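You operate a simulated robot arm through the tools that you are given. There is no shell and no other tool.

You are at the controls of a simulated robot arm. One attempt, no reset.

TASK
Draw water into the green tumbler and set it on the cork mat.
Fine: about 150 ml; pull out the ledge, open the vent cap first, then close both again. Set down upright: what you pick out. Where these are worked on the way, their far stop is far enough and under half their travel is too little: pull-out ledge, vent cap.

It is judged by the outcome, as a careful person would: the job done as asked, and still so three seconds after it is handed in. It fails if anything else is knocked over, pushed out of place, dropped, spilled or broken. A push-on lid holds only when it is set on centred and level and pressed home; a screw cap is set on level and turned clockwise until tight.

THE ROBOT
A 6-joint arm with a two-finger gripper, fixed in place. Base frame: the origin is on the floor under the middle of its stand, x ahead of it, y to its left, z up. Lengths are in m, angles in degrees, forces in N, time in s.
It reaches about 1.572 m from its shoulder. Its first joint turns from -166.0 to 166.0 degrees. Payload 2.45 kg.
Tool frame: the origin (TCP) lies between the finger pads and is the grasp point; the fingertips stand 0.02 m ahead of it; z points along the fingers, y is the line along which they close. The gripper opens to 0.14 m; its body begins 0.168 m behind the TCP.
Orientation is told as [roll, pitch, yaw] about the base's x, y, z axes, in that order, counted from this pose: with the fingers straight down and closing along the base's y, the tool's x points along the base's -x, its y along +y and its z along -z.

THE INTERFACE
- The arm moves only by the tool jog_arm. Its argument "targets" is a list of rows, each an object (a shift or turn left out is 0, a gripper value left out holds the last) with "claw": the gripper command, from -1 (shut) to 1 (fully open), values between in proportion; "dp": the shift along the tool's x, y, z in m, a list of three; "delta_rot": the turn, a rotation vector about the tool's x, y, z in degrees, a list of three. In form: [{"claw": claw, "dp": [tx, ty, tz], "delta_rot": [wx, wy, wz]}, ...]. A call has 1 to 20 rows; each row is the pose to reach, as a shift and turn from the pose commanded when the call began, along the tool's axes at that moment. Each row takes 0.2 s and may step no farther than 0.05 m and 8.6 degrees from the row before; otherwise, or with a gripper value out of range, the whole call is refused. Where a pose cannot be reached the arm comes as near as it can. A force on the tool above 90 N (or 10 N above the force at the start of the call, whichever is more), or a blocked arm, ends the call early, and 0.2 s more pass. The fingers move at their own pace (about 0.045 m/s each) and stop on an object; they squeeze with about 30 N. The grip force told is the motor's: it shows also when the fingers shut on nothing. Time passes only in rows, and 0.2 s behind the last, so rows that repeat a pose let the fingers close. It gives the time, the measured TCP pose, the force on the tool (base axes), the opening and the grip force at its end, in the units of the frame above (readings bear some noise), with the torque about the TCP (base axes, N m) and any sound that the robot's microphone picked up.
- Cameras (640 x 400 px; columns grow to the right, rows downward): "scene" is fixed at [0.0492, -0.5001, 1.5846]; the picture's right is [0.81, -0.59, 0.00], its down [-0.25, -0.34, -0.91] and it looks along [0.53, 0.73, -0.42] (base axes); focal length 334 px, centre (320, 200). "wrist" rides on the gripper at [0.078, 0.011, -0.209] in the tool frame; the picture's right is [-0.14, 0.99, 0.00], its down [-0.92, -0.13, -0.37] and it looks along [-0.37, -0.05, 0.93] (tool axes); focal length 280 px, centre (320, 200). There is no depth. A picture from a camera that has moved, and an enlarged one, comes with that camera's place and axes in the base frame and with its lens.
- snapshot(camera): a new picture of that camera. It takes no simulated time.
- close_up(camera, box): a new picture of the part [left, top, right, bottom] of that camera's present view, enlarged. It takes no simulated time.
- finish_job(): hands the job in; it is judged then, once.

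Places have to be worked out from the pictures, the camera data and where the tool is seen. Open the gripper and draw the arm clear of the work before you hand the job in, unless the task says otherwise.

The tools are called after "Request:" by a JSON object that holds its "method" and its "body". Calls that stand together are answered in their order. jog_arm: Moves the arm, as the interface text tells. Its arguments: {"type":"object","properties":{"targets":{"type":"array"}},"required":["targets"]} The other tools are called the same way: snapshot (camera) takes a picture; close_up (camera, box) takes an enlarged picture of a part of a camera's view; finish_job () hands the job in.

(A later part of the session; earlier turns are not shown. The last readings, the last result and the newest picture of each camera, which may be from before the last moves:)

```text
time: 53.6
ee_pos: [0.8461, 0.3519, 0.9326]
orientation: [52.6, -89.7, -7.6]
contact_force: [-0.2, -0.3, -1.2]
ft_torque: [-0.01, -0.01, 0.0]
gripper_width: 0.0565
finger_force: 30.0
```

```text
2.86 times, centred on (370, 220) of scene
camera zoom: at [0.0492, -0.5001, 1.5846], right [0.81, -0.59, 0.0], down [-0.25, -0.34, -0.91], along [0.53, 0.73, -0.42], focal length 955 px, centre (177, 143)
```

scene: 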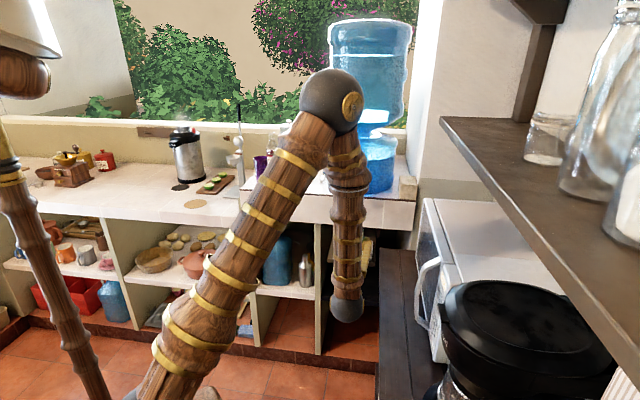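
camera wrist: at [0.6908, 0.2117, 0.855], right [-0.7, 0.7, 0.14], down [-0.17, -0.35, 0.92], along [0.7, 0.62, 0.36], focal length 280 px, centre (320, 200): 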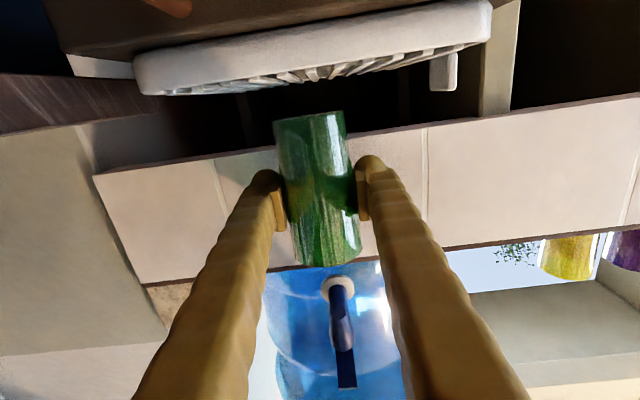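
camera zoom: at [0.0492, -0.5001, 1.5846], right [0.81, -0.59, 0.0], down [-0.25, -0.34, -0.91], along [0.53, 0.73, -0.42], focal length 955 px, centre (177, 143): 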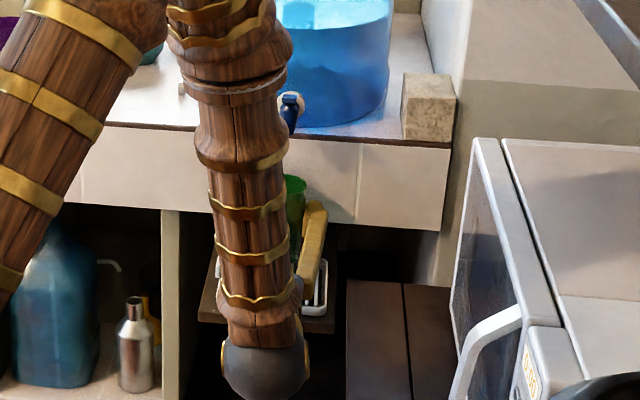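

Request:
{"method": "close_up", "body": {"camera": "wrist", "box": [290, 240, 400, 400]}}

```text
2.50 times, centred on (345, 320) of wrist
camera zoom: at [0.6908, 0.2117, 0.855], right [-0.7, 0.7, 0.14], down [-0.17, -0.35, 0.92], along [0.7, 0.62, 0.36], focal length 701 px, centre (258, -100)
```

zoom: 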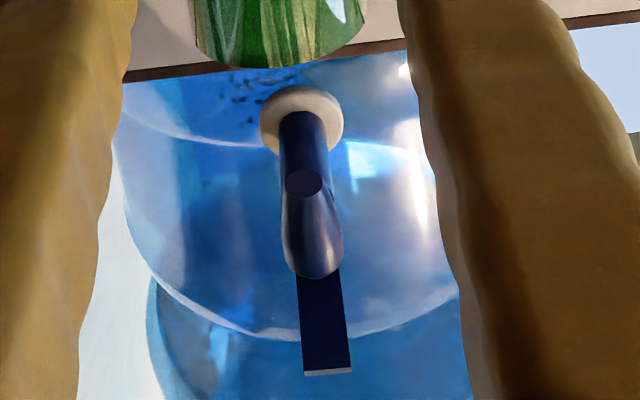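

The outlet solves to p≈0.350, q≈0.853; I nudge in 5 mm and lower toward the grate in small steps.

Request:
{"method": "jog_arm", "body": {"targets": [{"dp": [0, 0, 0.005], "claw": -1}, {"dp": [0.01, 0, 0.005]}, {"dp": [0.016, 0, 0.005]}, {"dp": [0.019, 0, 0.005]}, {"dp": [0.021, 0, 0.005]}]}}

Request:
{"method": "snapshot", "body": {"camera": "wrist"}}

```text
time: 54.8
ee_pos: [0.8502, 0.3548, 0.911]
orientation: [60.9, -89.8, -15.9]
contact_force: [-1.0, -1.7, 6.2]
ft_torque: [0.05, 0.16, 0.07]
gripper_width: 0.0565
finger_force: 30.1
```

```text
taken
camera wrist: at [0.6945, 0.2143, 0.8337], right [-0.7, 0.7, 0.14], down [-0.17, -0.35, 0.92], along [0.7, 0.62, 0.36], focal length 280 px, centre (320, 200)
```

wrist: 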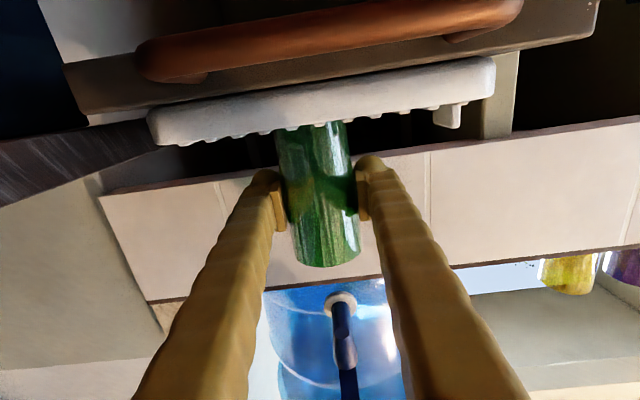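

Contact at z=0.911 (force went to +6 N): the tumbler stands on the grate. I open the fingers slightly and check.

Request:
{"method": "jog_arm", "body": {"targets": [{"dp": [-0.0005, 0, 0], "claw": 0.1}, {"dp": [-0.0005, 0, 0]}, {"dp": [-0.0005, 0, 0]}]}}

Request:
{"method": "close_up", "body": {"camera": "wrist", "box": [220, 60, 420, 290]}}

```text
time: 55.6
ee_pos: [0.8509, 0.3545, 0.9117]
orientation: [53.4, -89.8, -8.4]
contact_force: [0.2, -1.0, 0.1]
ft_torque: [0.0, 0.01, 0.06]
gripper_width: 0.0769
finger_force: 0.1
```

```text
1.74 times, centred on (320, 175) of wrist
camera zoom: at [0.6944, 0.2143, 0.8338], right [-0.7, 0.7, 0.14], down [-0.17, -0.35, 0.92], along [0.7, 0.62, 0.36], focal length 488 px, centre (320, 244)
```

zoom: 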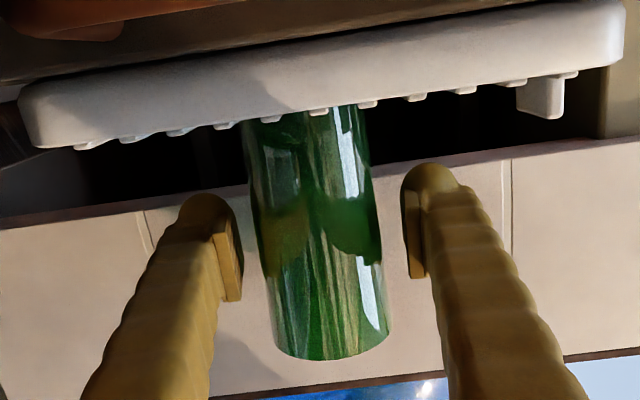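

The tumbler stands on the grate, free of the fingers. I back straight out.

Request:
{"method": "jog_arm", "body": {"targets": [{"dp": [0, 0, -0.03]}, {"dp": [0, 0, -0.07]}, {"dp": [0, 0, -0.11]}, {"dp": [0, 0, -0.135]}, {"dp": [0, 0, -0.135]}]}}

Request:
{"method": "snapshot", "body": {"camera": "wrist"}}

```text
time: 56.8
ee_pos: [0.755, 0.2588, 0.9106]
orientation: [56.0, -89.7, -10.9]
contact_force: [-0.1, -0.1, 0.3]
ft_torque: [-0.02, 0.02, -0.03]
gripper_width: 0.0771
finger_force: 0.0
```

```text
taken
camera wrist: at [0.598, 0.1195, 0.8329], right [-0.7, 0.7, 0.14], down [-0.17, -0.35, 0.92], along [0.7, 0.62, 0.36], focal length 280 px, centre (320, 200)
```

wrist: 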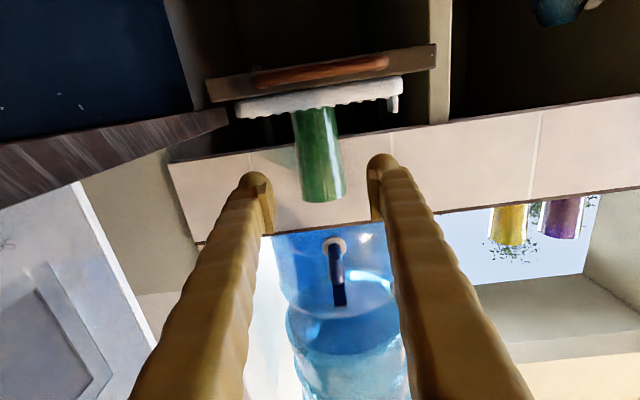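

The tumbler stands right under the spout. I raise the hand in front of the lever while tilting the fingers 45° downward, so that the wrist camera will be able to watch the tumbler while I hold the lever.

Request:
{"method": "jog_arm", "body": {"targets": [{"dp": [-0.04, 0, 0.0], "delta_rot": [0, 6.5, 0], "claw": -0.36}, {"dp": [-0.08, 0, 0.005], "delta_rot": [0, 13, 0]}, {"dp": [-0.12, 0, 0.01], "delta_rot": [0, 19.5, 0]}, {"dp": [-0.16, 0, 0.015], "delta_rot": [0, 26, 0]}, {"dp": [-0.2, 0, 0.02], "delta_rot": [0, 32.5, 0]}, {"dp": [-0.235, 0, 0.03], "delta_rot": [0, 39, 0]}, {"dp": [-0.2544, 0, 0.045], "delta_rot": [0, 45, 0]}, {"dp": [-0.2544, 0, 0.045], "delta_rot": [0, 45, 0]}]}}

Request:
{"method": "snapshot", "body": {"camera": "wrist"}}

Request:
{"method": "snapshot", "body": {"camera": "scene"}}

```text
time: 58.6
ee_pos: [0.7876, 0.2893, 1.1671]
orientation: [0.2, -44.7, 44.8]
contact_force: [-0.8, 0.6, 0.3]
ft_torque: [0.04, 0.0, 0.03]
gripper_width: 0.0451
finger_force: 0.0
```

```text
taken
camera wrist: at [0.637, 0.1537, 1.2602], right [-0.63, 0.77, 0.1], down [0.37, 0.19, 0.91], along [0.68, 0.61, -0.4], focal length 280 px, centre (320, 200)
```

wrist: 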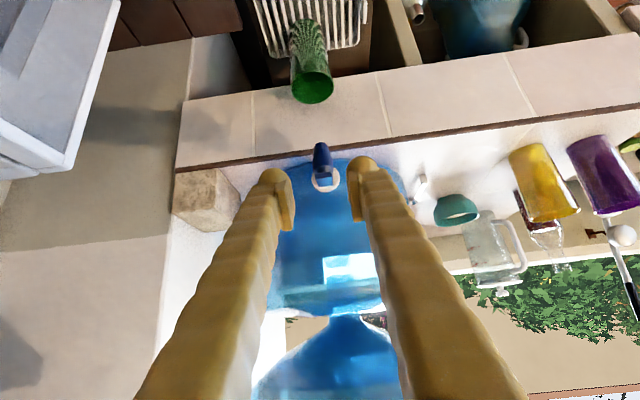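

```text
taken
```

scene: 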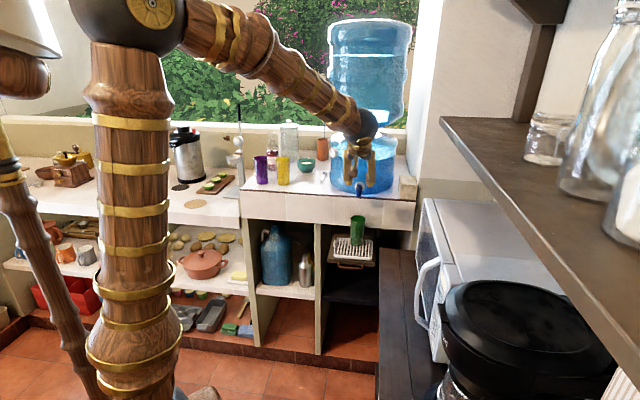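

Excellent: both cameras see the tumbler from here. I zoom onto the lever.

Request:
{"method": "close_up", "body": {"camera": "wrist", "box": [260, 50, 400, 230]}}

Request:
{"method": "close_up", "body": {"camera": "scene", "box": [330, 130, 400, 260]}}

Request:
{"method": "close_up", "body": {"camera": "wrist", "box": [295, 125, 355, 200]}}

```text
2.22 times, centred on (330, 140) of wrist
camera zoom: at [0.637, 0.1537, 1.2602], right [-0.63, 0.77, 0.1], down [0.37, 0.19, 0.91], along [0.68, 0.61, -0.4], focal length 623 px, centre (298, 333)
```

zoom: 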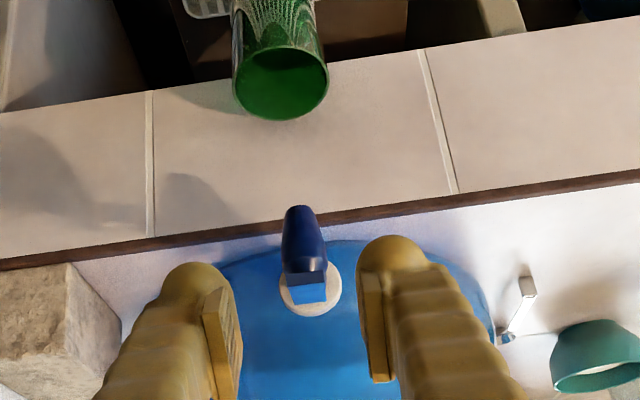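

```text
3.08 times, centred on (365, 195) of scene
camera zoom: at [0.0492, -0.5001, 1.5846], right [0.81, -0.59, 0.0], down [-0.25, -0.34, -0.91], along [0.53, 0.73, -0.42], focal length 1028 px, centre (182, 215)
```

zoom: 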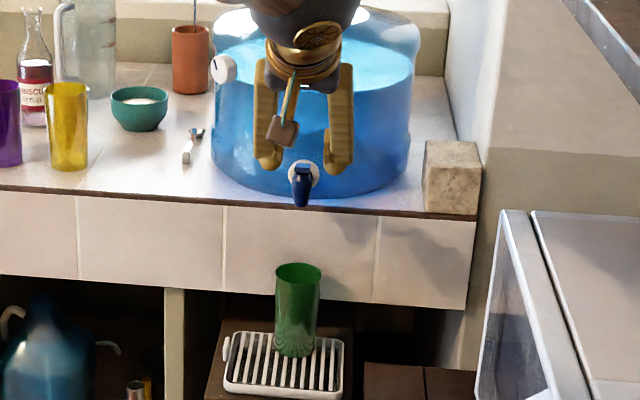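

```text
5.33 times, centred on (325, 162) of wrist
camera zoom: at [0.637, 0.1537, 1.2602], right [-0.63, 0.77, 0.1], down [0.37, 0.19, 0.91], along [0.68, 0.61, -0.4], focal length 1495 px, centre (293, 400)
```

zoom: 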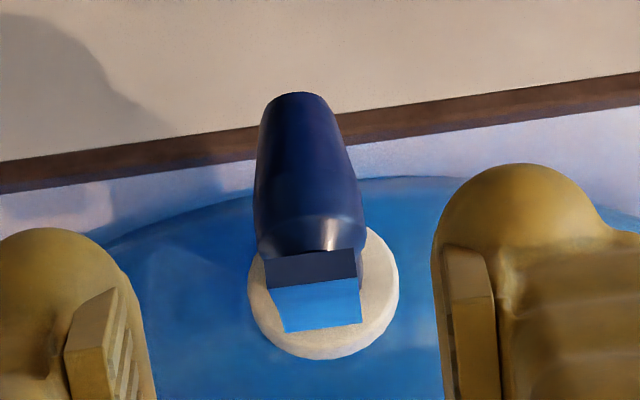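

The lever's outer end is at p≈0.3506, q≈0.8165, z≈1.119. I advance along the finger direction so the pads straddle it, then close gently on its sides.

Request:
{"method": "jog_arm", "body": {"targets": [{"dp": [-0.003, 0.002, 0.03]}, {"dp": [-0.006, 0.002, 0.06]}, {"dp": [-0.006, 0.002, 0.0755]}, {"dp": [-0.006, 0.002, 0.0755]}]}}

Request:
{"method": "close_up", "body": {"camera": "wrist", "box": [250, 100, 390, 240]}}

Request:
{"method": "close_up", "body": {"camera": "scene", "box": [330, 140, 400, 220]}}

```text
time: 59.6
ee_pos: [0.8255, 0.3329, 1.1155]
orientation: [0.3, -44.8, 44.7]
contact_force: [0.2, -0.8, 0.0]
ft_torque: [0.01, 0.02, 0.0]
gripper_width: 0.0449
finger_force: 0.0
```

```text
2.86 times, centred on (320, 170) of wrist
camera zoom: at [0.6753, 0.1963, 1.2099], right [-0.63, 0.77, 0.1], down [0.37, 0.18, 0.91], along [0.68, 0.61, -0.4], focal length 801 px, centre (320, 286)
```

zoom: 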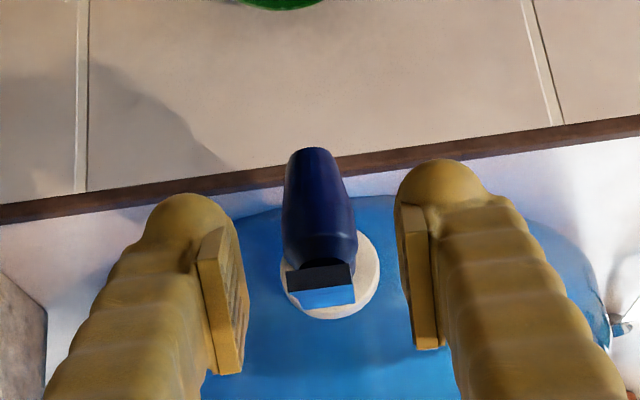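

```text
5.00 times, centred on (365, 180) of scene
camera zoom: at [0.0492, -0.5001, 1.5846], right [0.81, -0.59, 0.0], down [-0.25, -0.34, -0.91], along [0.53, 0.73, -0.42], focal length 1671 px, centre (95, 300)
```

zoom: 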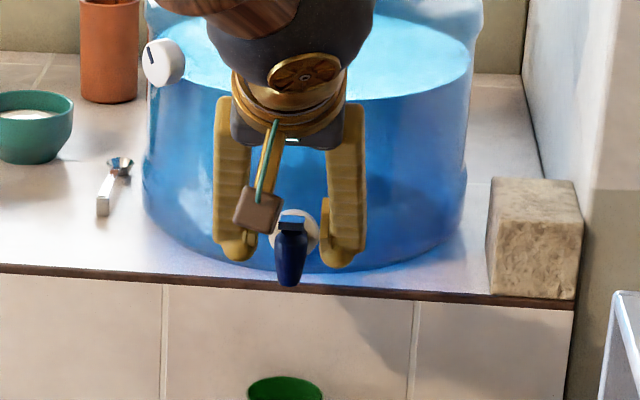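

The lever end lies right at the TCP between the pads. I close on it.

Request:
{"method": "jog_arm", "body": {"targets": [{"claw": -1}, {"claw": -1}, {"claw": -1}]}}

Request:
{"method": "close_up", "body": {"camera": "wrist", "box": [250, 60, 390, 240]}}

Request:
{"method": "snapshot", "body": {"camera": "wrist"}}

```text
time: 60.4
ee_pos: [0.8272, 0.333, 1.1176]
orientation: [0.3, -44.9, 44.7]
contact_force: [8.0, -2.4, -3.1]
ft_torque: [-0.02, 0.0, -0.08]
gripper_width: 0.0172
finger_force: 32.7
```

```text
2.22 times, centred on (320, 150) of wrist
camera zoom: at [0.6755, 0.196, 1.2098], right [-0.63, 0.77, 0.1], down [0.37, 0.18, 0.91], along [0.68, 0.61, -0.4], focal length 623 px, centre (320, 311)
```

zoom: 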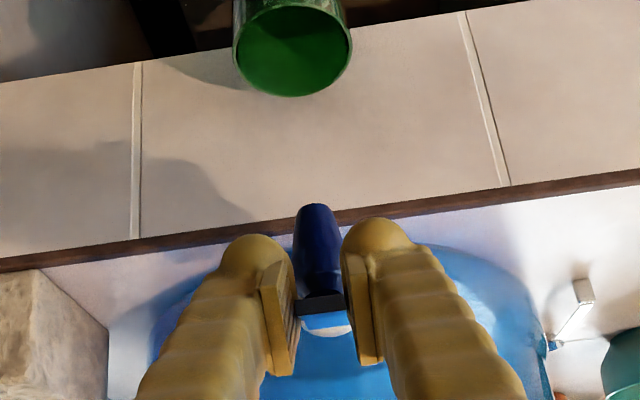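

```text
taken
camera wrist: at [0.6755, 0.196, 1.2098], right [-0.63, 0.77, 0.1], down [0.37, 0.18, 0.91], along [0.68, 0.61, -0.4], focal length 280 px, centre (320, 200)
```

wrist: 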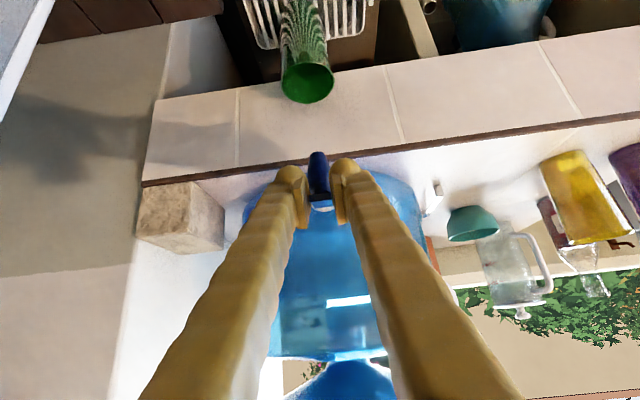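

Lever gripped at 17 mm. I press it down by 5 mm to feel whether it yields, watching the stream.

Request:
{"method": "jog_arm", "body": {"targets": [{"dp": [0.0018, 0, 0.0018], "claw": -1}, {"dp": [0.0035, 0, 0.0036]}]}}

Request:
{"method": "snapshot", "body": {"camera": "wrist"}}

```text
time: 61.0
ee_pos: [0.8269, 0.3323, 1.1146]
orientation: [0.2, -45.0, 44.7]
contact_force: [5.0, -14.4, 28.6]
ft_torque: [0.82, -0.9, -0.19]
gripper_width: 0.0169
finger_force: 43.0
```

```text
taken
camera wrist: at [0.6753, 0.1962, 1.2062], right [-0.63, 0.77, 0.1], down [0.37, 0.18, 0.91], along [0.68, 0.61, -0.4], focal length 280 px, centre (320, 200)
```

wrist: 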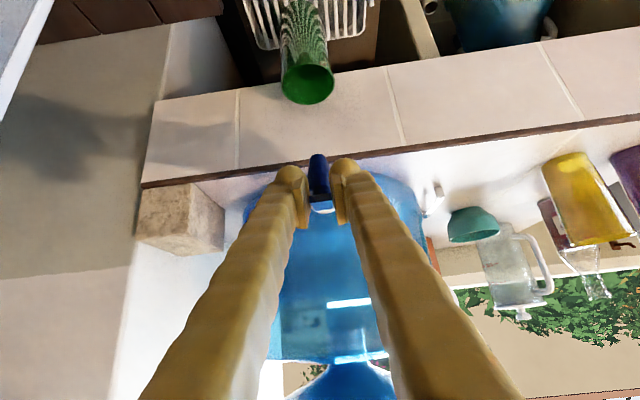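

Pressing down meets stiff resistance (29 N for 3 mm), so down is the closed stop. I go back and try lifting instead.

Request:
{"method": "jog_arm", "body": {"targets": [{"dp": [-0.0035, 0, -0.0036], "claw": -1}, {"dp": [-0.0056, 0, -0.0057]}, {"dp": [-0.007, 0, -0.0071]}]}}

Request:
{"method": "snapshot", "body": {"camera": "wrist"}}

Request:
{"method": "close_up", "body": {"camera": "scene", "box": [330, 160, 400, 260]}}

```text
time: 61.8
ee_pos: [0.8262, 0.3317, 1.1178]
orientation: [0.4, -44.6, 44.6]
contact_force: [17.9, -21.4, -36.0]
ft_torque: [-0.44, 0.5, -0.35]
gripper_width: 0.0174
finger_force: 42.3
```

```text
taken
camera wrist: at [0.676, 0.1963, 1.2124], right [-0.63, 0.77, 0.1], down [0.37, 0.19, 0.91], along [0.68, 0.61, -0.41], focal length 280 px, centre (320, 200)
```

wrist: 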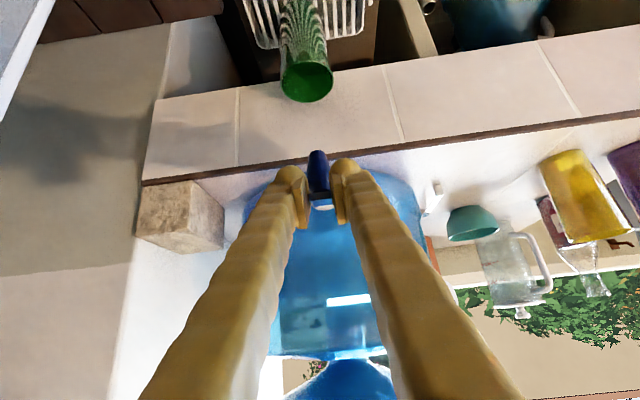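

```text
4.00 times, centred on (365, 210) of scene
camera zoom: at [0.0492, -0.5001, 1.5846], right [0.81, -0.59, 0.0], down [-0.25, -0.34, -0.91], along [0.53, 0.73, -0.42], focal length 1337 px, centre (140, 160)
```

zoom: 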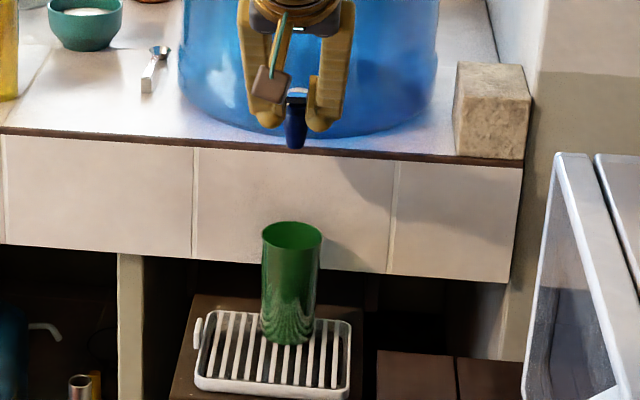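

Lifting is just as stiff, but a sideways force appeared. Perhaps the lever turns about the spout's vertical axis. I return to neutral and try a small sideways swing.

Request:
{"method": "jog_arm", "body": {"targets": [{"dp": [0.0035, 0, 0.0036], "claw": -1}, {"dp": [0.0035, 0, 0.0036]}]}}

Request:
{"method": "jog_arm", "body": {"targets": [{"dp": [0, -0.002, 0], "claw": -1}, {"dp": [0, -0.004, 0]}]}}

```text
time: 62.4
ee_pos: [0.8267, 0.3323, 1.1181]
orientation: [0.3, -44.9, 44.7]
contact_force: [-7.5, -45.2, 2.2]
ft_torque: [0.03, -0.15, -0.38]
gripper_width: 0.017
finger_force: 42.5
```

```text
time: 63.0
ee_pos: [0.8272, 0.3314, 1.1191]
orientation: [0.6, -44.9, 44.9]
contact_force: [-49.4, 3.6, 14.6]
ft_torque: [0.53, -0.28, 0.53]
gripper_width: 0.0168
finger_force: 42.9
```

Stiff sideways as well when only translated. The plate seems centred over the stem like a quarter-turn handle, so I try a true turn about the spout axis: yaw the hand with the arc.

Request:
{"method": "jog_arm", "body": {"targets": [{"dp": [0, 0, 0], "delta_rot": [-2.8, 0, -2.85], "claw": -1}, {"dp": [0, -0.001, 0], "delta_rot": [-5.6, 0, -5.7]}, {"dp": [0, -0.001, 0], "delta_rot": [-5.6, 0, -5.7]}]}}

Request:
{"method": "close_up", "body": {"camera": "wrist", "box": [250, 20, 390, 240]}}

```text
time: 63.8
ee_pos: [0.8282, 0.3308, 1.1182]
orientation: [0.2, -44.9, 52.9]
contact_force: [-33.3, 67.7, 11.8]
ft_torque: [0.81, -0.34, -0.03]
gripper_width: 0.018
finger_force: 43.6
```

```text
1.82 times, centred on (320, 130) of wrist
camera zoom: at [0.6993, 0.1759, 1.2103], right [-0.73, 0.67, 0.1], down [0.34, 0.24, 0.91], along [0.59, 0.7, -0.4], focal length 510 px, centre (320, 327)
```

zoom: 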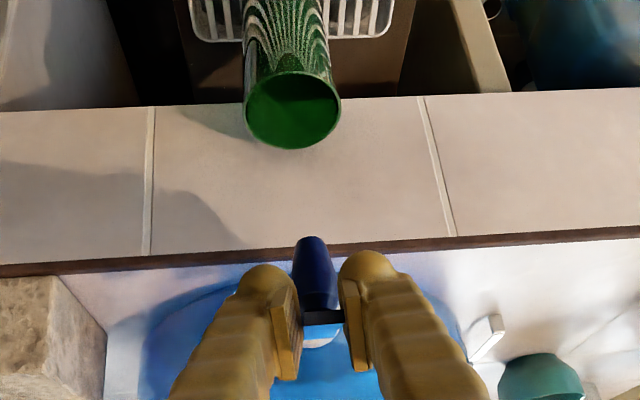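

Turning right is blocked too (76 N, too much). I suspect my fingertips are touching the spout body. I undo the turn and release the lever.

Request:
{"method": "jog_arm", "body": {"targets": [{"dp": [0, 0.001, 0], "delta_rot": [2.8, 0, 2.85], "claw": -1}, {"dp": [0, 0.003, 0], "delta_rot": [5.6, 0, 5.7], "claw": -1}, {"dp": [0, 0.003, 0], "delta_rot": [5.6, 0, 5.7], "claw": -0.4}, {"dp": [0, 0.003, 0], "delta_rot": [5.6, 0, 5.7]}, {"dp": [0, 0.003, 0], "delta_rot": [5.6, 0, 5.7]}]}}

Request:
{"method": "close_up", "body": {"camera": "wrist", "box": [280, 130, 360, 230]}}

Request:
{"method": "close_up", "body": {"camera": "scene", "box": [340, 160, 380, 210]}}

```text
time: 65.0
ee_pos: [0.8285, 0.3293, 1.1162]
orientation: [0.3, -44.8, 44.7]
contact_force: [-0.9, -1.0, -0.6]
ft_torque: [-0.02, -0.02, 0.03]
gripper_width: 0.0419
finger_force: 0.1
```

```text
4.00 times, centred on (320, 180) of wrist
camera zoom: at [0.6776, 0.1948, 1.2097], right [-0.63, 0.77, 0.1], down [0.37, 0.18, 0.91], along [0.68, 0.61, -0.4], focal length 1122 px, centre (320, 280)
```

zoom: 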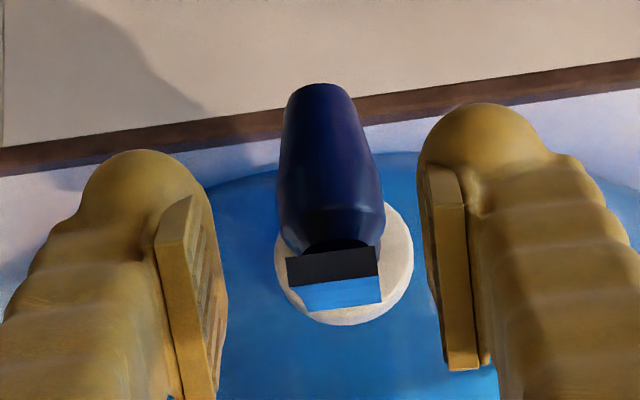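

```text
8.00 times, centred on (360, 185) of scene
camera zoom: at [0.0492, -0.5001, 1.5846], right [0.81, -0.59, 0.0], down [-0.25, -0.34, -0.91], along [0.53, 0.73, -0.42], focal length 2674 px, centre (0, 320)
```

zoom: 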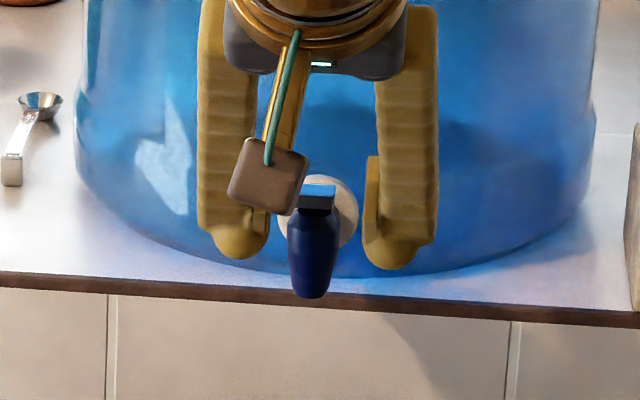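

All forces are zero again and the lever looks unmoved. I retract, shut the fingers, and go above the lever's outer end to press it from the top instead, keeping clear of the spout body.

Request:
{"method": "jog_arm", "body": {"targets": [{"dp": [0, 0, -0.03], "claw": -0.4}, {"dp": [0, 0.0025, -0.055], "claw": -1}, {"dp": [0, 0.0025, -0.055], "claw": -1}, {"dp": [-0.0114, 0.0025, -0.0437], "claw": -1}, {"dp": [-0.0228, 0.0025, -0.0325], "claw": -1}, {"dp": [-0.0228, 0.0025, -0.0325], "claw": -1}]}}

Request:
{"method": "snapshot", "body": {"camera": "wrist"}}

Request:
{"method": "close_up", "body": {"camera": "scene", "box": [330, 150, 400, 260]}}

```text
time: 66.4
ee_pos: [0.8212, 0.3284, 1.1541]
orientation: [0.4, -44.8, 44.7]
contact_force: [1.0, -0.6, 0.8]
ft_torque: [0.0, -0.03, -0.01]
gripper_width: 0.0001
finger_force: 29.1
```

```text
taken
camera wrist: at [0.6705, 0.1919, 1.2487], right [-0.63, 0.77, 0.1], down [0.37, 0.18, 0.91], along [0.68, 0.61, -0.4], focal length 280 px, centre (320, 200)
```

wrist: 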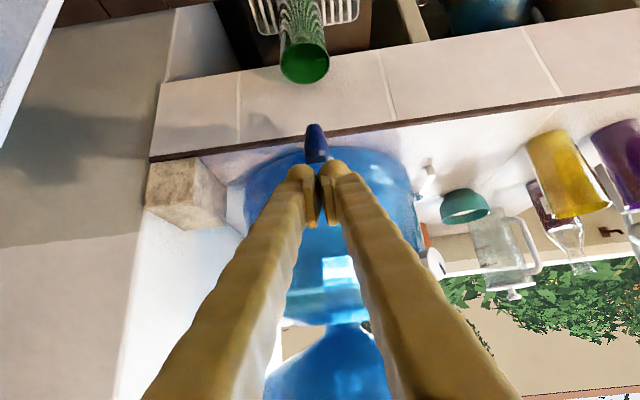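

```text
3.64 times, centred on (365, 205) of scene
camera zoom: at [0.0492, -0.5001, 1.5846], right [0.81, -0.59, 0.0], down [-0.25, -0.34, -0.91], along [0.53, 0.73, -0.42], focal length 1215 px, centre (156, 182)
```

zoom: 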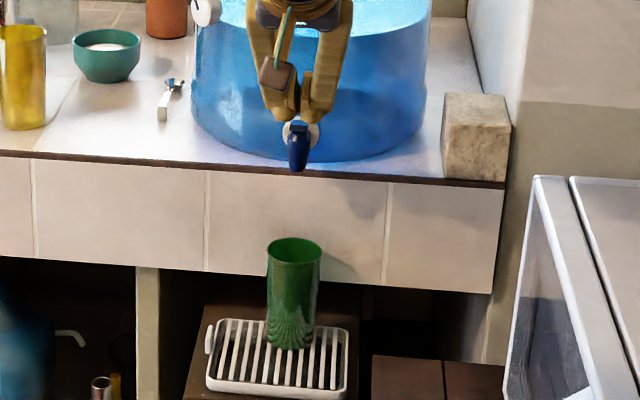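

Now I press straight down in small steps to find contact with the lever.

Request:
{"method": "jog_arm", "body": {"targets": [{"dp": [0.0042, 0, 0.0043], "claw": -1}, {"dp": [0.0084, 0, 0.0085]}, {"dp": [0.0105, 0, 0.0107]}]}}

Request:
{"method": "close_up", "body": {"camera": "wrist", "box": [280, 110, 360, 210]}}

```text
time: 67.2
ee_pos: [0.8222, 0.3276, 1.1402]
orientation: [0.3, -44.8, 44.7]
contact_force: [-0.7, -1.2, 1.1]
ft_torque: [-0.08, -0.03, 0.03]
gripper_width: 0.0001
finger_force: 29.5
```

```text
4.00 times, centred on (320, 160) of wrist
camera zoom: at [0.6718, 0.1917, 1.2334], right [-0.63, 0.77, 0.1], down [0.37, 0.18, 0.91], along [0.68, 0.61, -0.4], focal length 1122 px, centre (320, 360)
```

zoom: 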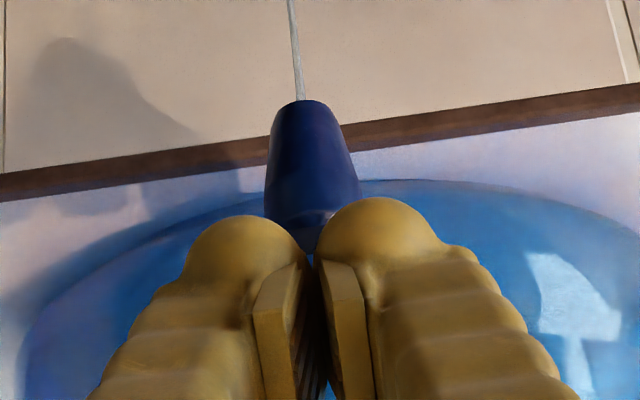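

No contact yet. I continue down in 3 mm steps.

Request:
{"method": "jog_arm", "body": {"targets": [{"dp": [0.0021, 0, 0.0021], "claw": -1}, {"dp": [0.0042, 0, 0.0043]}, {"dp": [0.0063, 0, 0.0064]}]}}

Request:
{"method": "snapshot", "body": {"camera": "wrist"}}

```text
time: 68.0
ee_pos: [0.822, 0.3291, 1.1317]
orientation: [0.3, -44.8, 44.6]
contact_force: [0.6, -0.4, 1.1]
ft_torque: [-0.02, 0.04, 0.02]
gripper_width: 0.0
finger_force: 29.9
```

```text
taken
camera wrist: at [0.6711, 0.1927, 1.2244], right [-0.63, 0.77, 0.1], down [0.37, 0.18, 0.91], along [0.68, 0.61, -0.4], focal length 280 px, centre (320, 200)
```

wrist: 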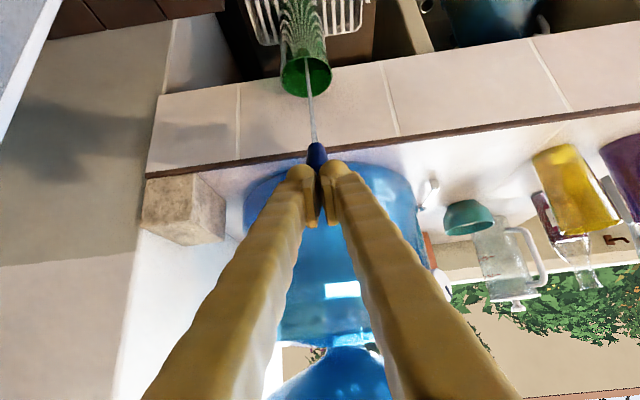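

Water is flowing into the tumbler: the lever yields softly. I check the level now.

Request:
{"method": "close_up", "body": {"camera": "wrist", "box": [260, 0, 360, 110]}}

Request:
{"method": "close_up", "body": {"camera": "scene", "box": [325, 165, 395, 255]}}

```text
3.64 times, centred on (310, 55) of wrist
camera zoom: at [0.6711, 0.1927, 1.2244], right [-0.63, 0.77, 0.1], down [0.37, 0.18, 0.91], along [0.68, 0.61, -0.4], focal length 1020 px, centre (356, 727)
```

zoom: 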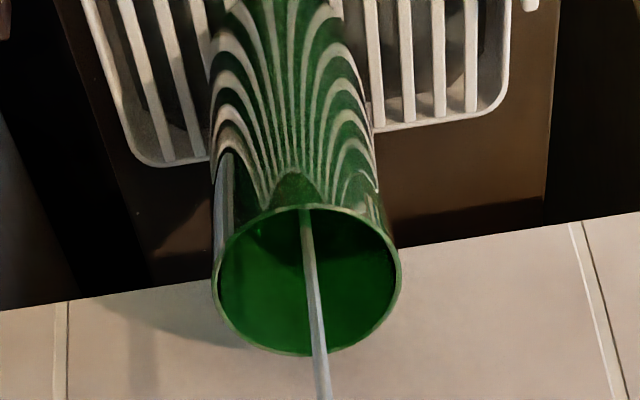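

```text
4.44 times, centred on (360, 210) of scene
camera zoom: at [0.0492, -0.5001, 1.5846], right [0.81, -0.59, 0.0], down [-0.25, -0.34, -0.91], along [0.53, 0.73, -0.42], focal length 1485 px, centre (142, 156)
```

zoom: 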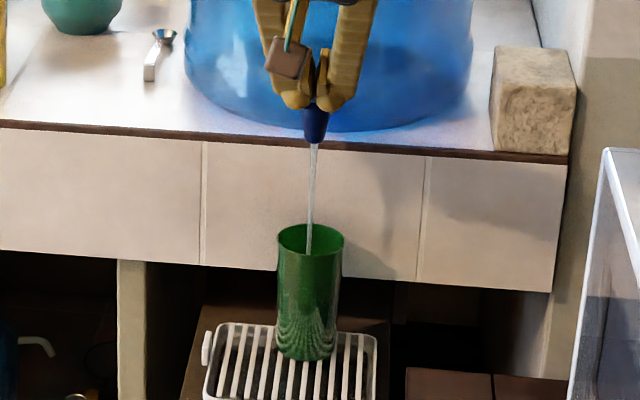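

The stream falls cleanly inside. I hold the lever as it is for about a second and look again to gauge the flow.

Request:
{"method": "jog_arm", "body": {"targets": [{"dp": [0, 0, 0], "claw": -1}, {"dp": [0, 0, 0]}, {"dp": [0, 0, 0]}, {"dp": [0, 0, 0]}]}}

Request:
{"method": "close_up", "body": {"camera": "scene", "box": [335, 200, 385, 255]}}

Request:
{"method": "close_up", "body": {"camera": "wrist", "box": [260, 0, 360, 110]}}

```text
time: 69.0
ee_pos: [0.8217, 0.3293, 1.1315]
orientation: [0.2, -44.9, 44.7]
contact_force: [0.0, 0.1, 0.6]
ft_torque: [0.03, 0.0, 0.02]
gripper_width: 0.0001
finger_force: 29.5
```

```text
7.27 times, centred on (360, 228) of scene
camera zoom: at [0.0492, -0.5001, 1.5846], right [0.81, -0.59, 0.0], down [-0.25, -0.34, -0.91], along [0.53, 0.73, -0.42], focal length 2430 px, centre (29, 0)
```

zoom: 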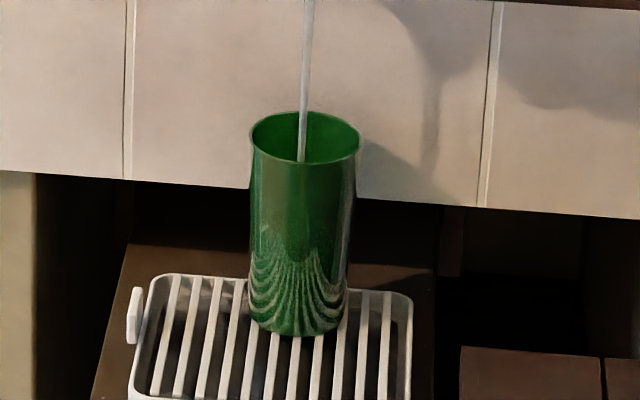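

```text
3.64 times, centred on (310, 55) of wrist
camera zoom: at [0.671, 0.1927, 1.2245], right [-0.63, 0.77, 0.1], down [0.37, 0.18, 0.91], along [0.68, 0.61, -0.4], focal length 1020 px, centre (356, 727)
```

zoom: 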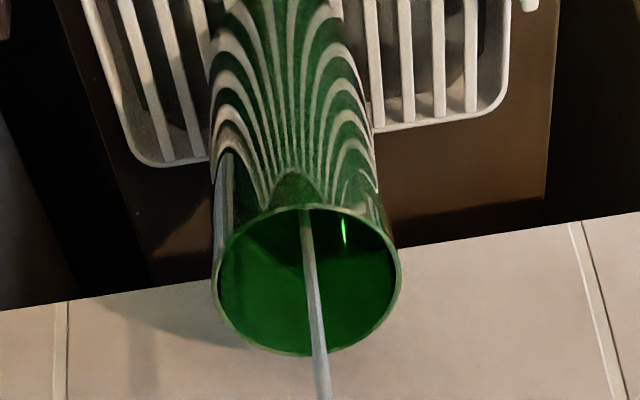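

Request:
{"method": "close_up", "body": {"camera": "wrist", "box": [275, 45, 340, 105]}}

Request:
{"method": "close_up", "body": {"camera": "scene", "box": [345, 210, 375, 250]}}

```text
6.67 times, centred on (308, 75) of wrist
camera zoom: at [0.671, 0.1927, 1.2245], right [-0.63, 0.77, 0.1], down [0.37, 0.18, 0.91], along [0.68, 0.61, -0.4], focal length 1869 px, centre (403, 1033)
```

zoom: 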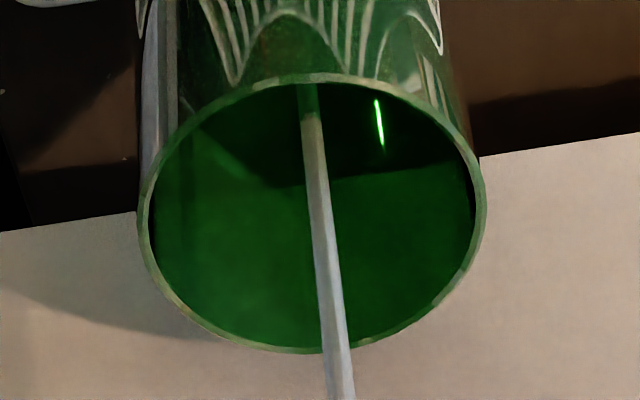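

```text
10.00 times, centred on (360, 230) of scene
camera zoom: at [0.0492, -0.5001, 1.5846], right [0.81, -0.59, 0.0], down [-0.25, -0.34, -0.91], along [0.53, 0.73, -0.42], focal length 3342 px, centre (-80, -100)
```

zoom: 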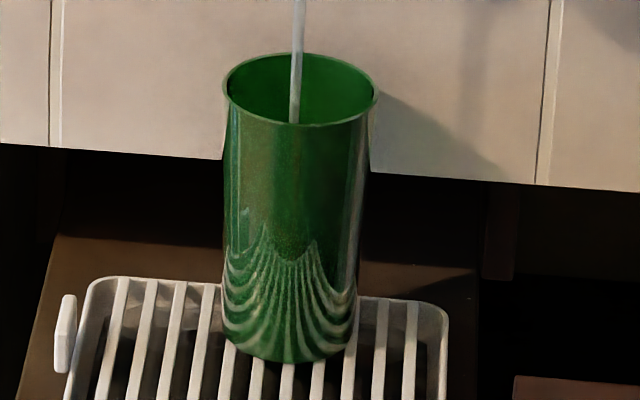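

The stream shows a colour change inside the glass that could be the water surface quite high already, so I let the lever up now to stop the flow and assess.

Request:
{"method": "jog_arm", "body": {"targets": [{"dp": [-0.02, 0, -0.0202], "claw": -1}]}}

Request:
{"method": "snapshot", "body": {"camera": "wrist"}}

Request:
{"method": "close_up", "body": {"camera": "scene", "box": [325, 165, 395, 255]}}

```text
time: 69.4
ee_pos: [0.8212, 0.328, 1.1589]
orientation: [0.3, -44.8, 44.7]
contact_force: [0.9, -0.4, 0.7]
ft_torque: [0.06, -0.04, 0.0]
gripper_width: 0.0002
finger_force: 29.7
```

```text
taken
camera wrist: at [0.6704, 0.1927, 1.2524], right [-0.63, 0.77, 0.1], down [0.37, 0.19, 0.91], along [0.68, 0.61, -0.4], focal length 280 px, centre (320, 200)
```

wrist: 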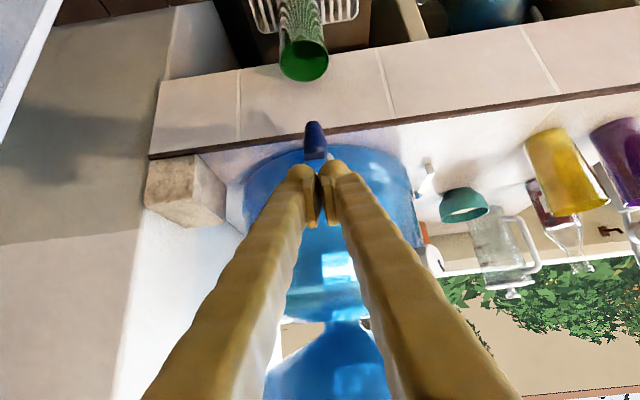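

```text
4.44 times, centred on (360, 210) of scene
camera zoom: at [0.0492, -0.5001, 1.5846], right [0.81, -0.59, 0.0], down [-0.25, -0.34, -0.91], along [0.53, 0.73, -0.42], focal length 1485 px, centre (142, 156)
```

zoom: 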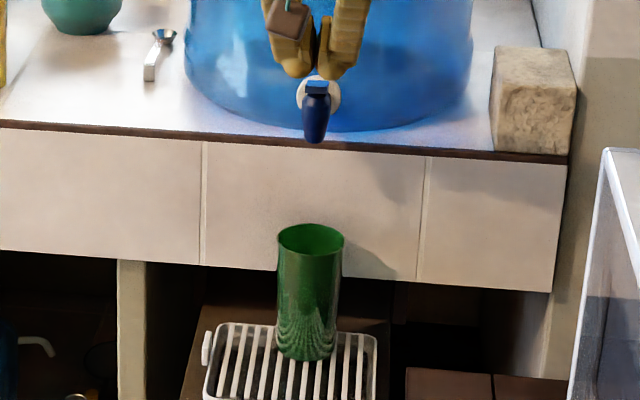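

The flow stopped by itself (the lever springs back). Now I examine the level inside the tumbler.

Request:
{"method": "close_up", "body": {"camera": "wrist", "box": [270, 30, 335, 90]}}

Request:
{"method": "close_up", "body": {"camera": "scene", "box": [345, 212, 371, 248]}}

```text
6.67 times, centred on (302, 60) of wrist
camera zoom: at [0.6704, 0.1927, 1.2524], right [-0.63, 0.77, 0.1], down [0.37, 0.19, 0.91], along [0.68, 0.61, -0.4], focal length 1869 px, centre (437, 1133)
```

zoom: 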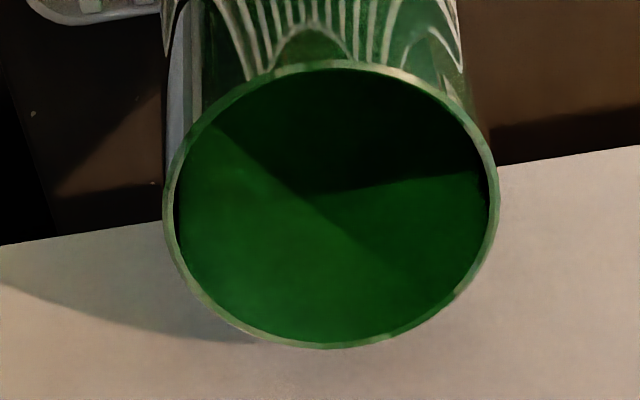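

```text
11.11 times, centred on (358, 230) of scene
camera zoom: at [0.0492, -0.5001, 1.5846], right [0.81, -0.59, 0.0], down [-0.25, -0.34, -0.91], along [0.53, 0.73, -0.42], focal length 3713 px, centre (-102, -133)
```

zoom: 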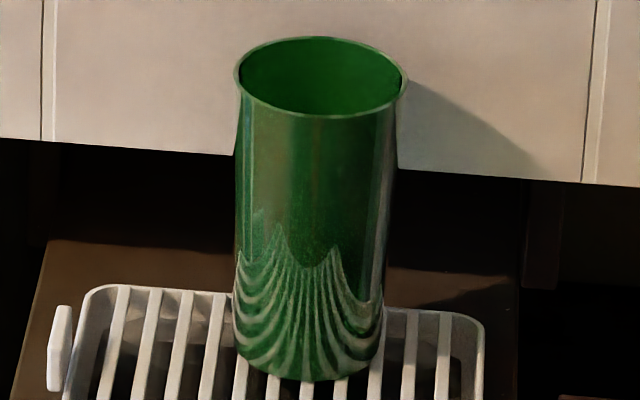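

No water surface is visible in the part of the glass I can see from above (which reaches down to ~33 mm above the base), so it is still low. I move the hand down in front to look through the wall from the side.

Request:
{"method": "jog_arm", "body": {"targets": [{"dp": [0, 0, -0.035], "claw": -1}, {"dp": [0, 0, -0.07]}, {"dp": [0.0272, 0, -0.048], "delta_rot": [0, -7.5, 0]}, {"dp": [0.0544, 0, -0.026], "delta_rot": [0, -15, 0]}, {"dp": [0.0816, 0, -0.004], "delta_rot": [0, -22.5, 0]}, {"dp": [0.1088, 0, 0.018], "delta_rot": [0, -30, 0]}, {"dp": [0.136, 0, 0.04], "delta_rot": [0, -37.5, 0]}, {"dp": [0.1633, 0, 0.062], "delta_rot": [0, -45, 0]}, {"dp": [0.1633, 0, 0.062], "delta_rot": [0, -45, 0]}]}}

Request:
{"method": "snapshot", "body": {"camera": "wrist"}}

```text
time: 71.4
ee_pos: [0.7693, 0.2768, 1.0002]
orientation: [63.9, -89.8, -19.0]
contact_force: [0.4, 0.0, -0.1]
ft_torque: [-0.02, -0.02, 0.0]
gripper_width: 0.0
finger_force: 29.3
```

```text
taken
camera wrist: at [0.6148, 0.1373, 0.9232], right [-0.7, 0.7, 0.14], down [-0.17, -0.35, 0.92], along [0.7, 0.62, 0.36], focal length 280 px, centre (320, 200)
```

wrist: 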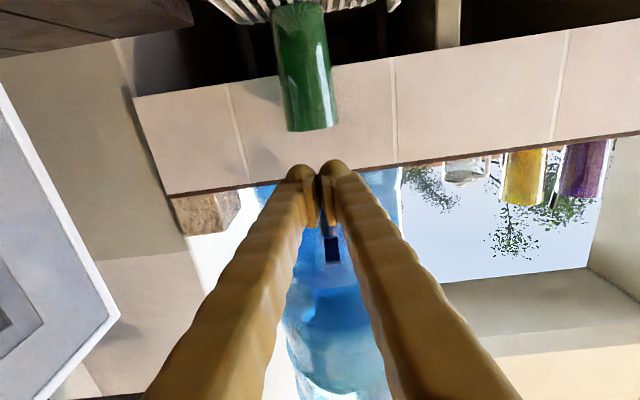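

Request:
{"method": "close_up", "body": {"camera": "wrist", "box": [255, 0, 355, 140]}}

Request:
{"method": "close_up", "body": {"camera": "wrist", "box": [265, 0, 345, 70]}}

```text
2.86 times, centred on (305, 70) of wrist
camera zoom: at [0.6148, 0.1373, 0.9232], right [-0.7, 0.7, 0.14], down [-0.17, -0.35, 0.92], along [0.7, 0.62, 0.36], focal length 801 px, centre (363, 571)
```

zoom: 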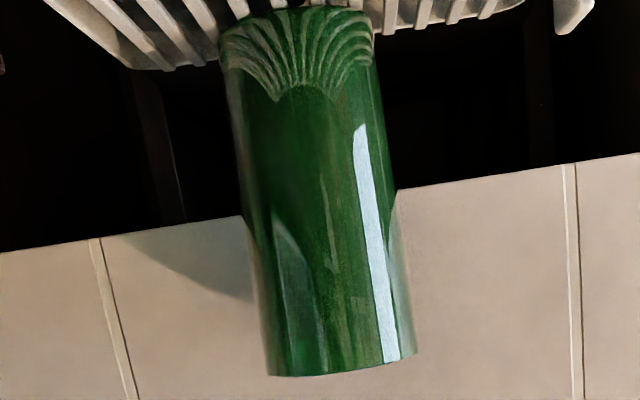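

```text
5.71 times, centred on (305, 35) of wrist
camera zoom: at [0.6148, 0.1373, 0.9232], right [-0.7, 0.7, 0.14], down [-0.17, -0.35, 0.92], along [0.7, 0.62, 0.36], focal length 1602 px, centre (406, 1143)
```

zoom: 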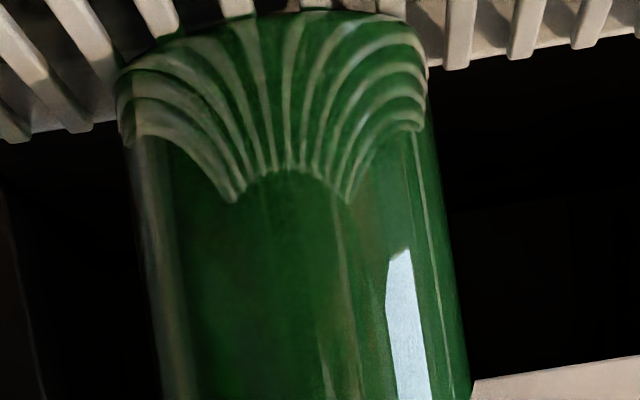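

The glass is too glossy to see the level from the side. I go back above the lever with the fingers pointing 70° down, so the camera looks steeply down into the glass.

Request:
{"method": "jog_arm", "body": {"targets": [{"dp": [-0.03, 0, -0.01], "delta_rot": [0, 7.8, 0], "claw": -1}, {"dp": [-0.06, 0, -0.02], "delta_rot": [0, 15.6, 0]}, {"dp": [-0.09, 0, -0.02], "delta_rot": [0, 23.4, 0]}, {"dp": [-0.12, 0, -0.02], "delta_rot": [0, 31.2, 0]}, {"dp": [-0.15, 0, -0.02], "delta_rot": [0, 39, 0]}, {"dp": [-0.175, 0, -0.01], "delta_rot": [0, 46.8, 0]}, {"dp": [-0.175, -0.001, 0.015], "delta_rot": [0, 54.6, 0]}, {"dp": [-0.17, -0.0017, 0.045], "delta_rot": [0, 62.4, 0]}, {"dp": [-0.165, -0.0017, 0.071], "delta_rot": [0, 70, 0]}, {"dp": [-0.165, -0.0017, 0.071], "delta_rot": [0, 70, 0]}]}}

Request:
{"method": "snapshot", "body": {"camera": "wrist"}}

Request:
{"method": "snapshot", "body": {"camera": "scene"}}

```text
time: 73.6
ee_pos: [0.8234, 0.3165, 1.1586]
orientation: [3.1, -21.9, 44.9]
contact_force: [0.6, 0.4, -0.3]
ft_torque: [-0.03, 0.01, 0.01]
gripper_width: 0.0
finger_force: 29.4
out of reach, approached as far as the arm can: row 9, 10
```

```text
taken
camera wrist: at [0.7171, 0.211, 1.3236], right [-0.62, 0.78, 0.1], down [0.61, 0.4, 0.68], along [0.49, 0.48, -0.73], focal length 280 px, centre (320, 200)
```

wrist: 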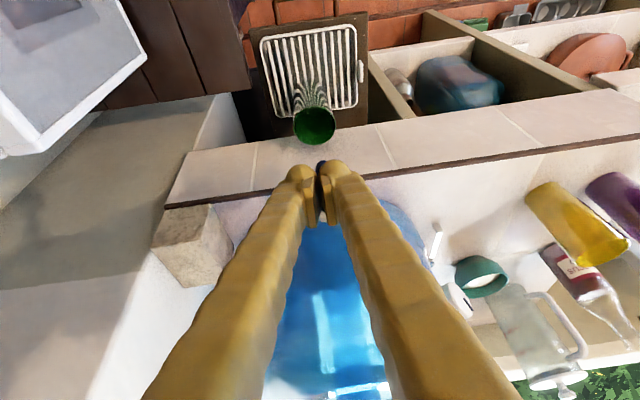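

```text
taken
```

scene: 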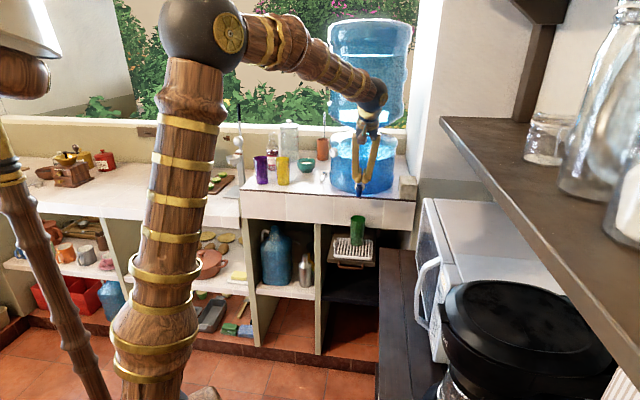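

Request:
{"method": "close_up", "body": {"camera": "wrist", "box": [285, 90, 345, 150]}}

Request:
{"method": "close_up", "body": {"camera": "wrist", "box": [240, 20, 400, 200]}}

```text
6.67 times, centred on (315, 120) of wrist
camera zoom: at [0.7171, 0.211, 1.3236], right [-0.62, 0.78, 0.1], down [0.61, 0.4, 0.68], along [0.49, 0.48, -0.73], focal length 1869 px, centre (353, 733)
```

zoom: 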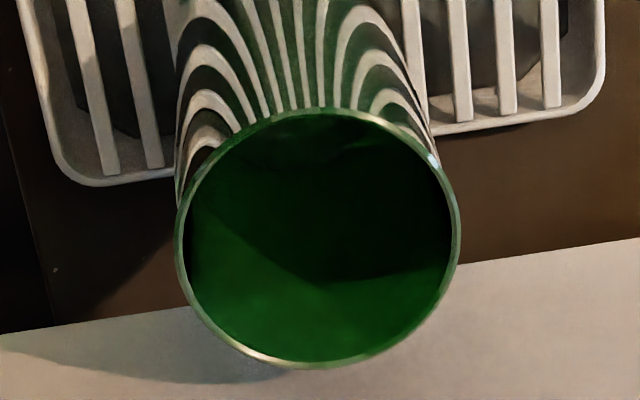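

```text
2.22 times, centred on (320, 110) of wrist
camera zoom: at [0.7171, 0.211, 1.3236], right [-0.62, 0.78, 0.1], down [0.61, 0.4, 0.68], along [0.49, 0.48, -0.73], focal length 623 px, centre (320, 400)
```

zoom: 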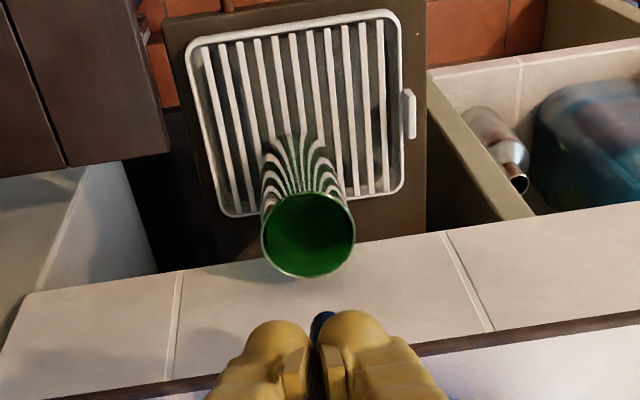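

There is a faint band at the top of the opening, which would be the water surface at z≈0.875, i.e. only ~30 ml so far (about 13 ml/s). I ease the tilt to ~60°, re-centre over the lever and start pressing again.

Request:
{"method": "jog_arm", "body": {"targets": [{"dp": [-0.0056, 0.008, 0.0022], "delta_rot": [0, -8, 0], "claw": -1}, {"dp": [-0.0056, 0.008, 0.0022], "delta_rot": [0, -8, 0]}]}}

Request:
{"method": "close_up", "body": {"camera": "wrist", "box": [270, 60, 370, 200]}}

```text
time: 74.2
ee_pos: [0.8199, 0.3279, 1.1576]
orientation: [3.2, -30.0, 44.2]
contact_force: [-0.7, 0.6, 0.4]
ft_torque: [-0.01, 0.0, -0.03]
gripper_width: 0.0003
finger_force: 29.5
```

```text
2.86 times, centred on (320, 130) of wrist
camera zoom: at [0.6987, 0.2061, 1.3008], right [-0.63, 0.77, 0.12], down [0.55, 0.33, 0.77], along [0.56, 0.55, -0.62], focal length 801 px, centre (320, 400)
```

zoom: 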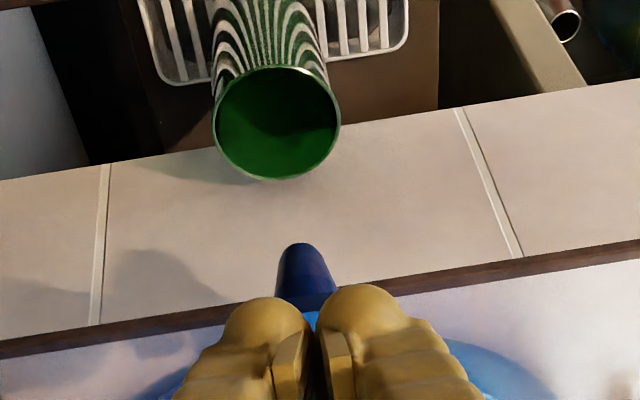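

Centred over the lever. I press down 27 mm and hold for about two seconds.

Request:
{"method": "jog_arm", "body": {"targets": [{"dp": [0.0075, 0, 0.013], "claw": -1}, {"dp": [0.0137, 0, 0.0238]}, {"dp": [0.0137, 0, 0.0238]}, {"dp": [0.0137, 0, 0.0238]}, {"dp": [0.0137, 0, 0.0238]}, {"dp": [0.0137, 0, 0.0238]}, {"dp": [0.0137, 0, 0.0238]}, {"dp": [0.0137, 0, 0.0238]}, {"dp": [0.0137, 0, 0.0238]}, {"dp": [0.0137, 0, 0.0238]}]}}

Request:
{"method": "close_up", "body": {"camera": "wrist", "box": [270, 50, 370, 200]}}

Request:
{"method": "close_up", "body": {"camera": "wrist", "box": [280, 65, 340, 125]}}

```text
time: 76.4
ee_pos: [0.8209, 0.3273, 1.1312]
orientation: [3.2, -29.9, 44.3]
contact_force: [0.5, -0.7, 1.3]
ft_torque: [0.01, 0.0, 0.01]
gripper_width: 0.0001
finger_force: 29.6
```

```text
2.67 times, centred on (320, 125) of wrist
camera zoom: at [0.6976, 0.2068, 1.2742], right [-0.63, 0.77, 0.12], down [0.55, 0.33, 0.77], along [0.56, 0.55, -0.62], focal length 748 px, centre (320, 400)
```

zoom: 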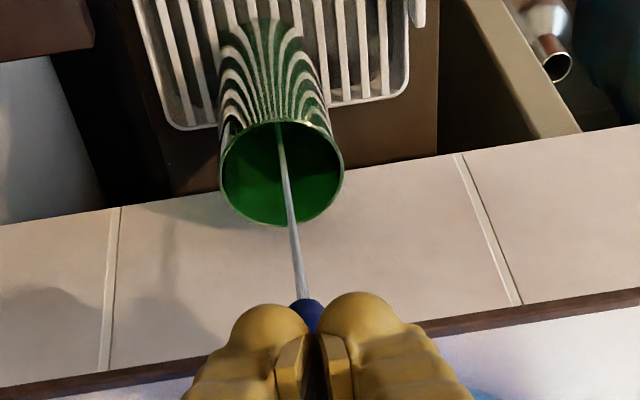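

```text
6.67 times, centred on (310, 95) of wrist
camera zoom: at [0.6976, 0.2068, 1.2742], right [-0.63, 0.77, 0.12], down [0.55, 0.33, 0.77], along [0.56, 0.55, -0.62], focal length 1869 px, centre (387, 900)
```

zoom: 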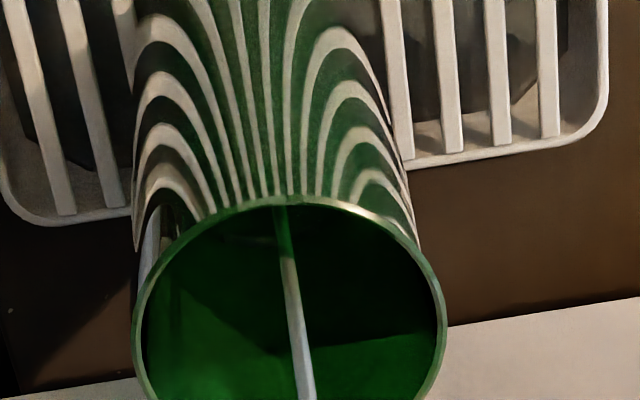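

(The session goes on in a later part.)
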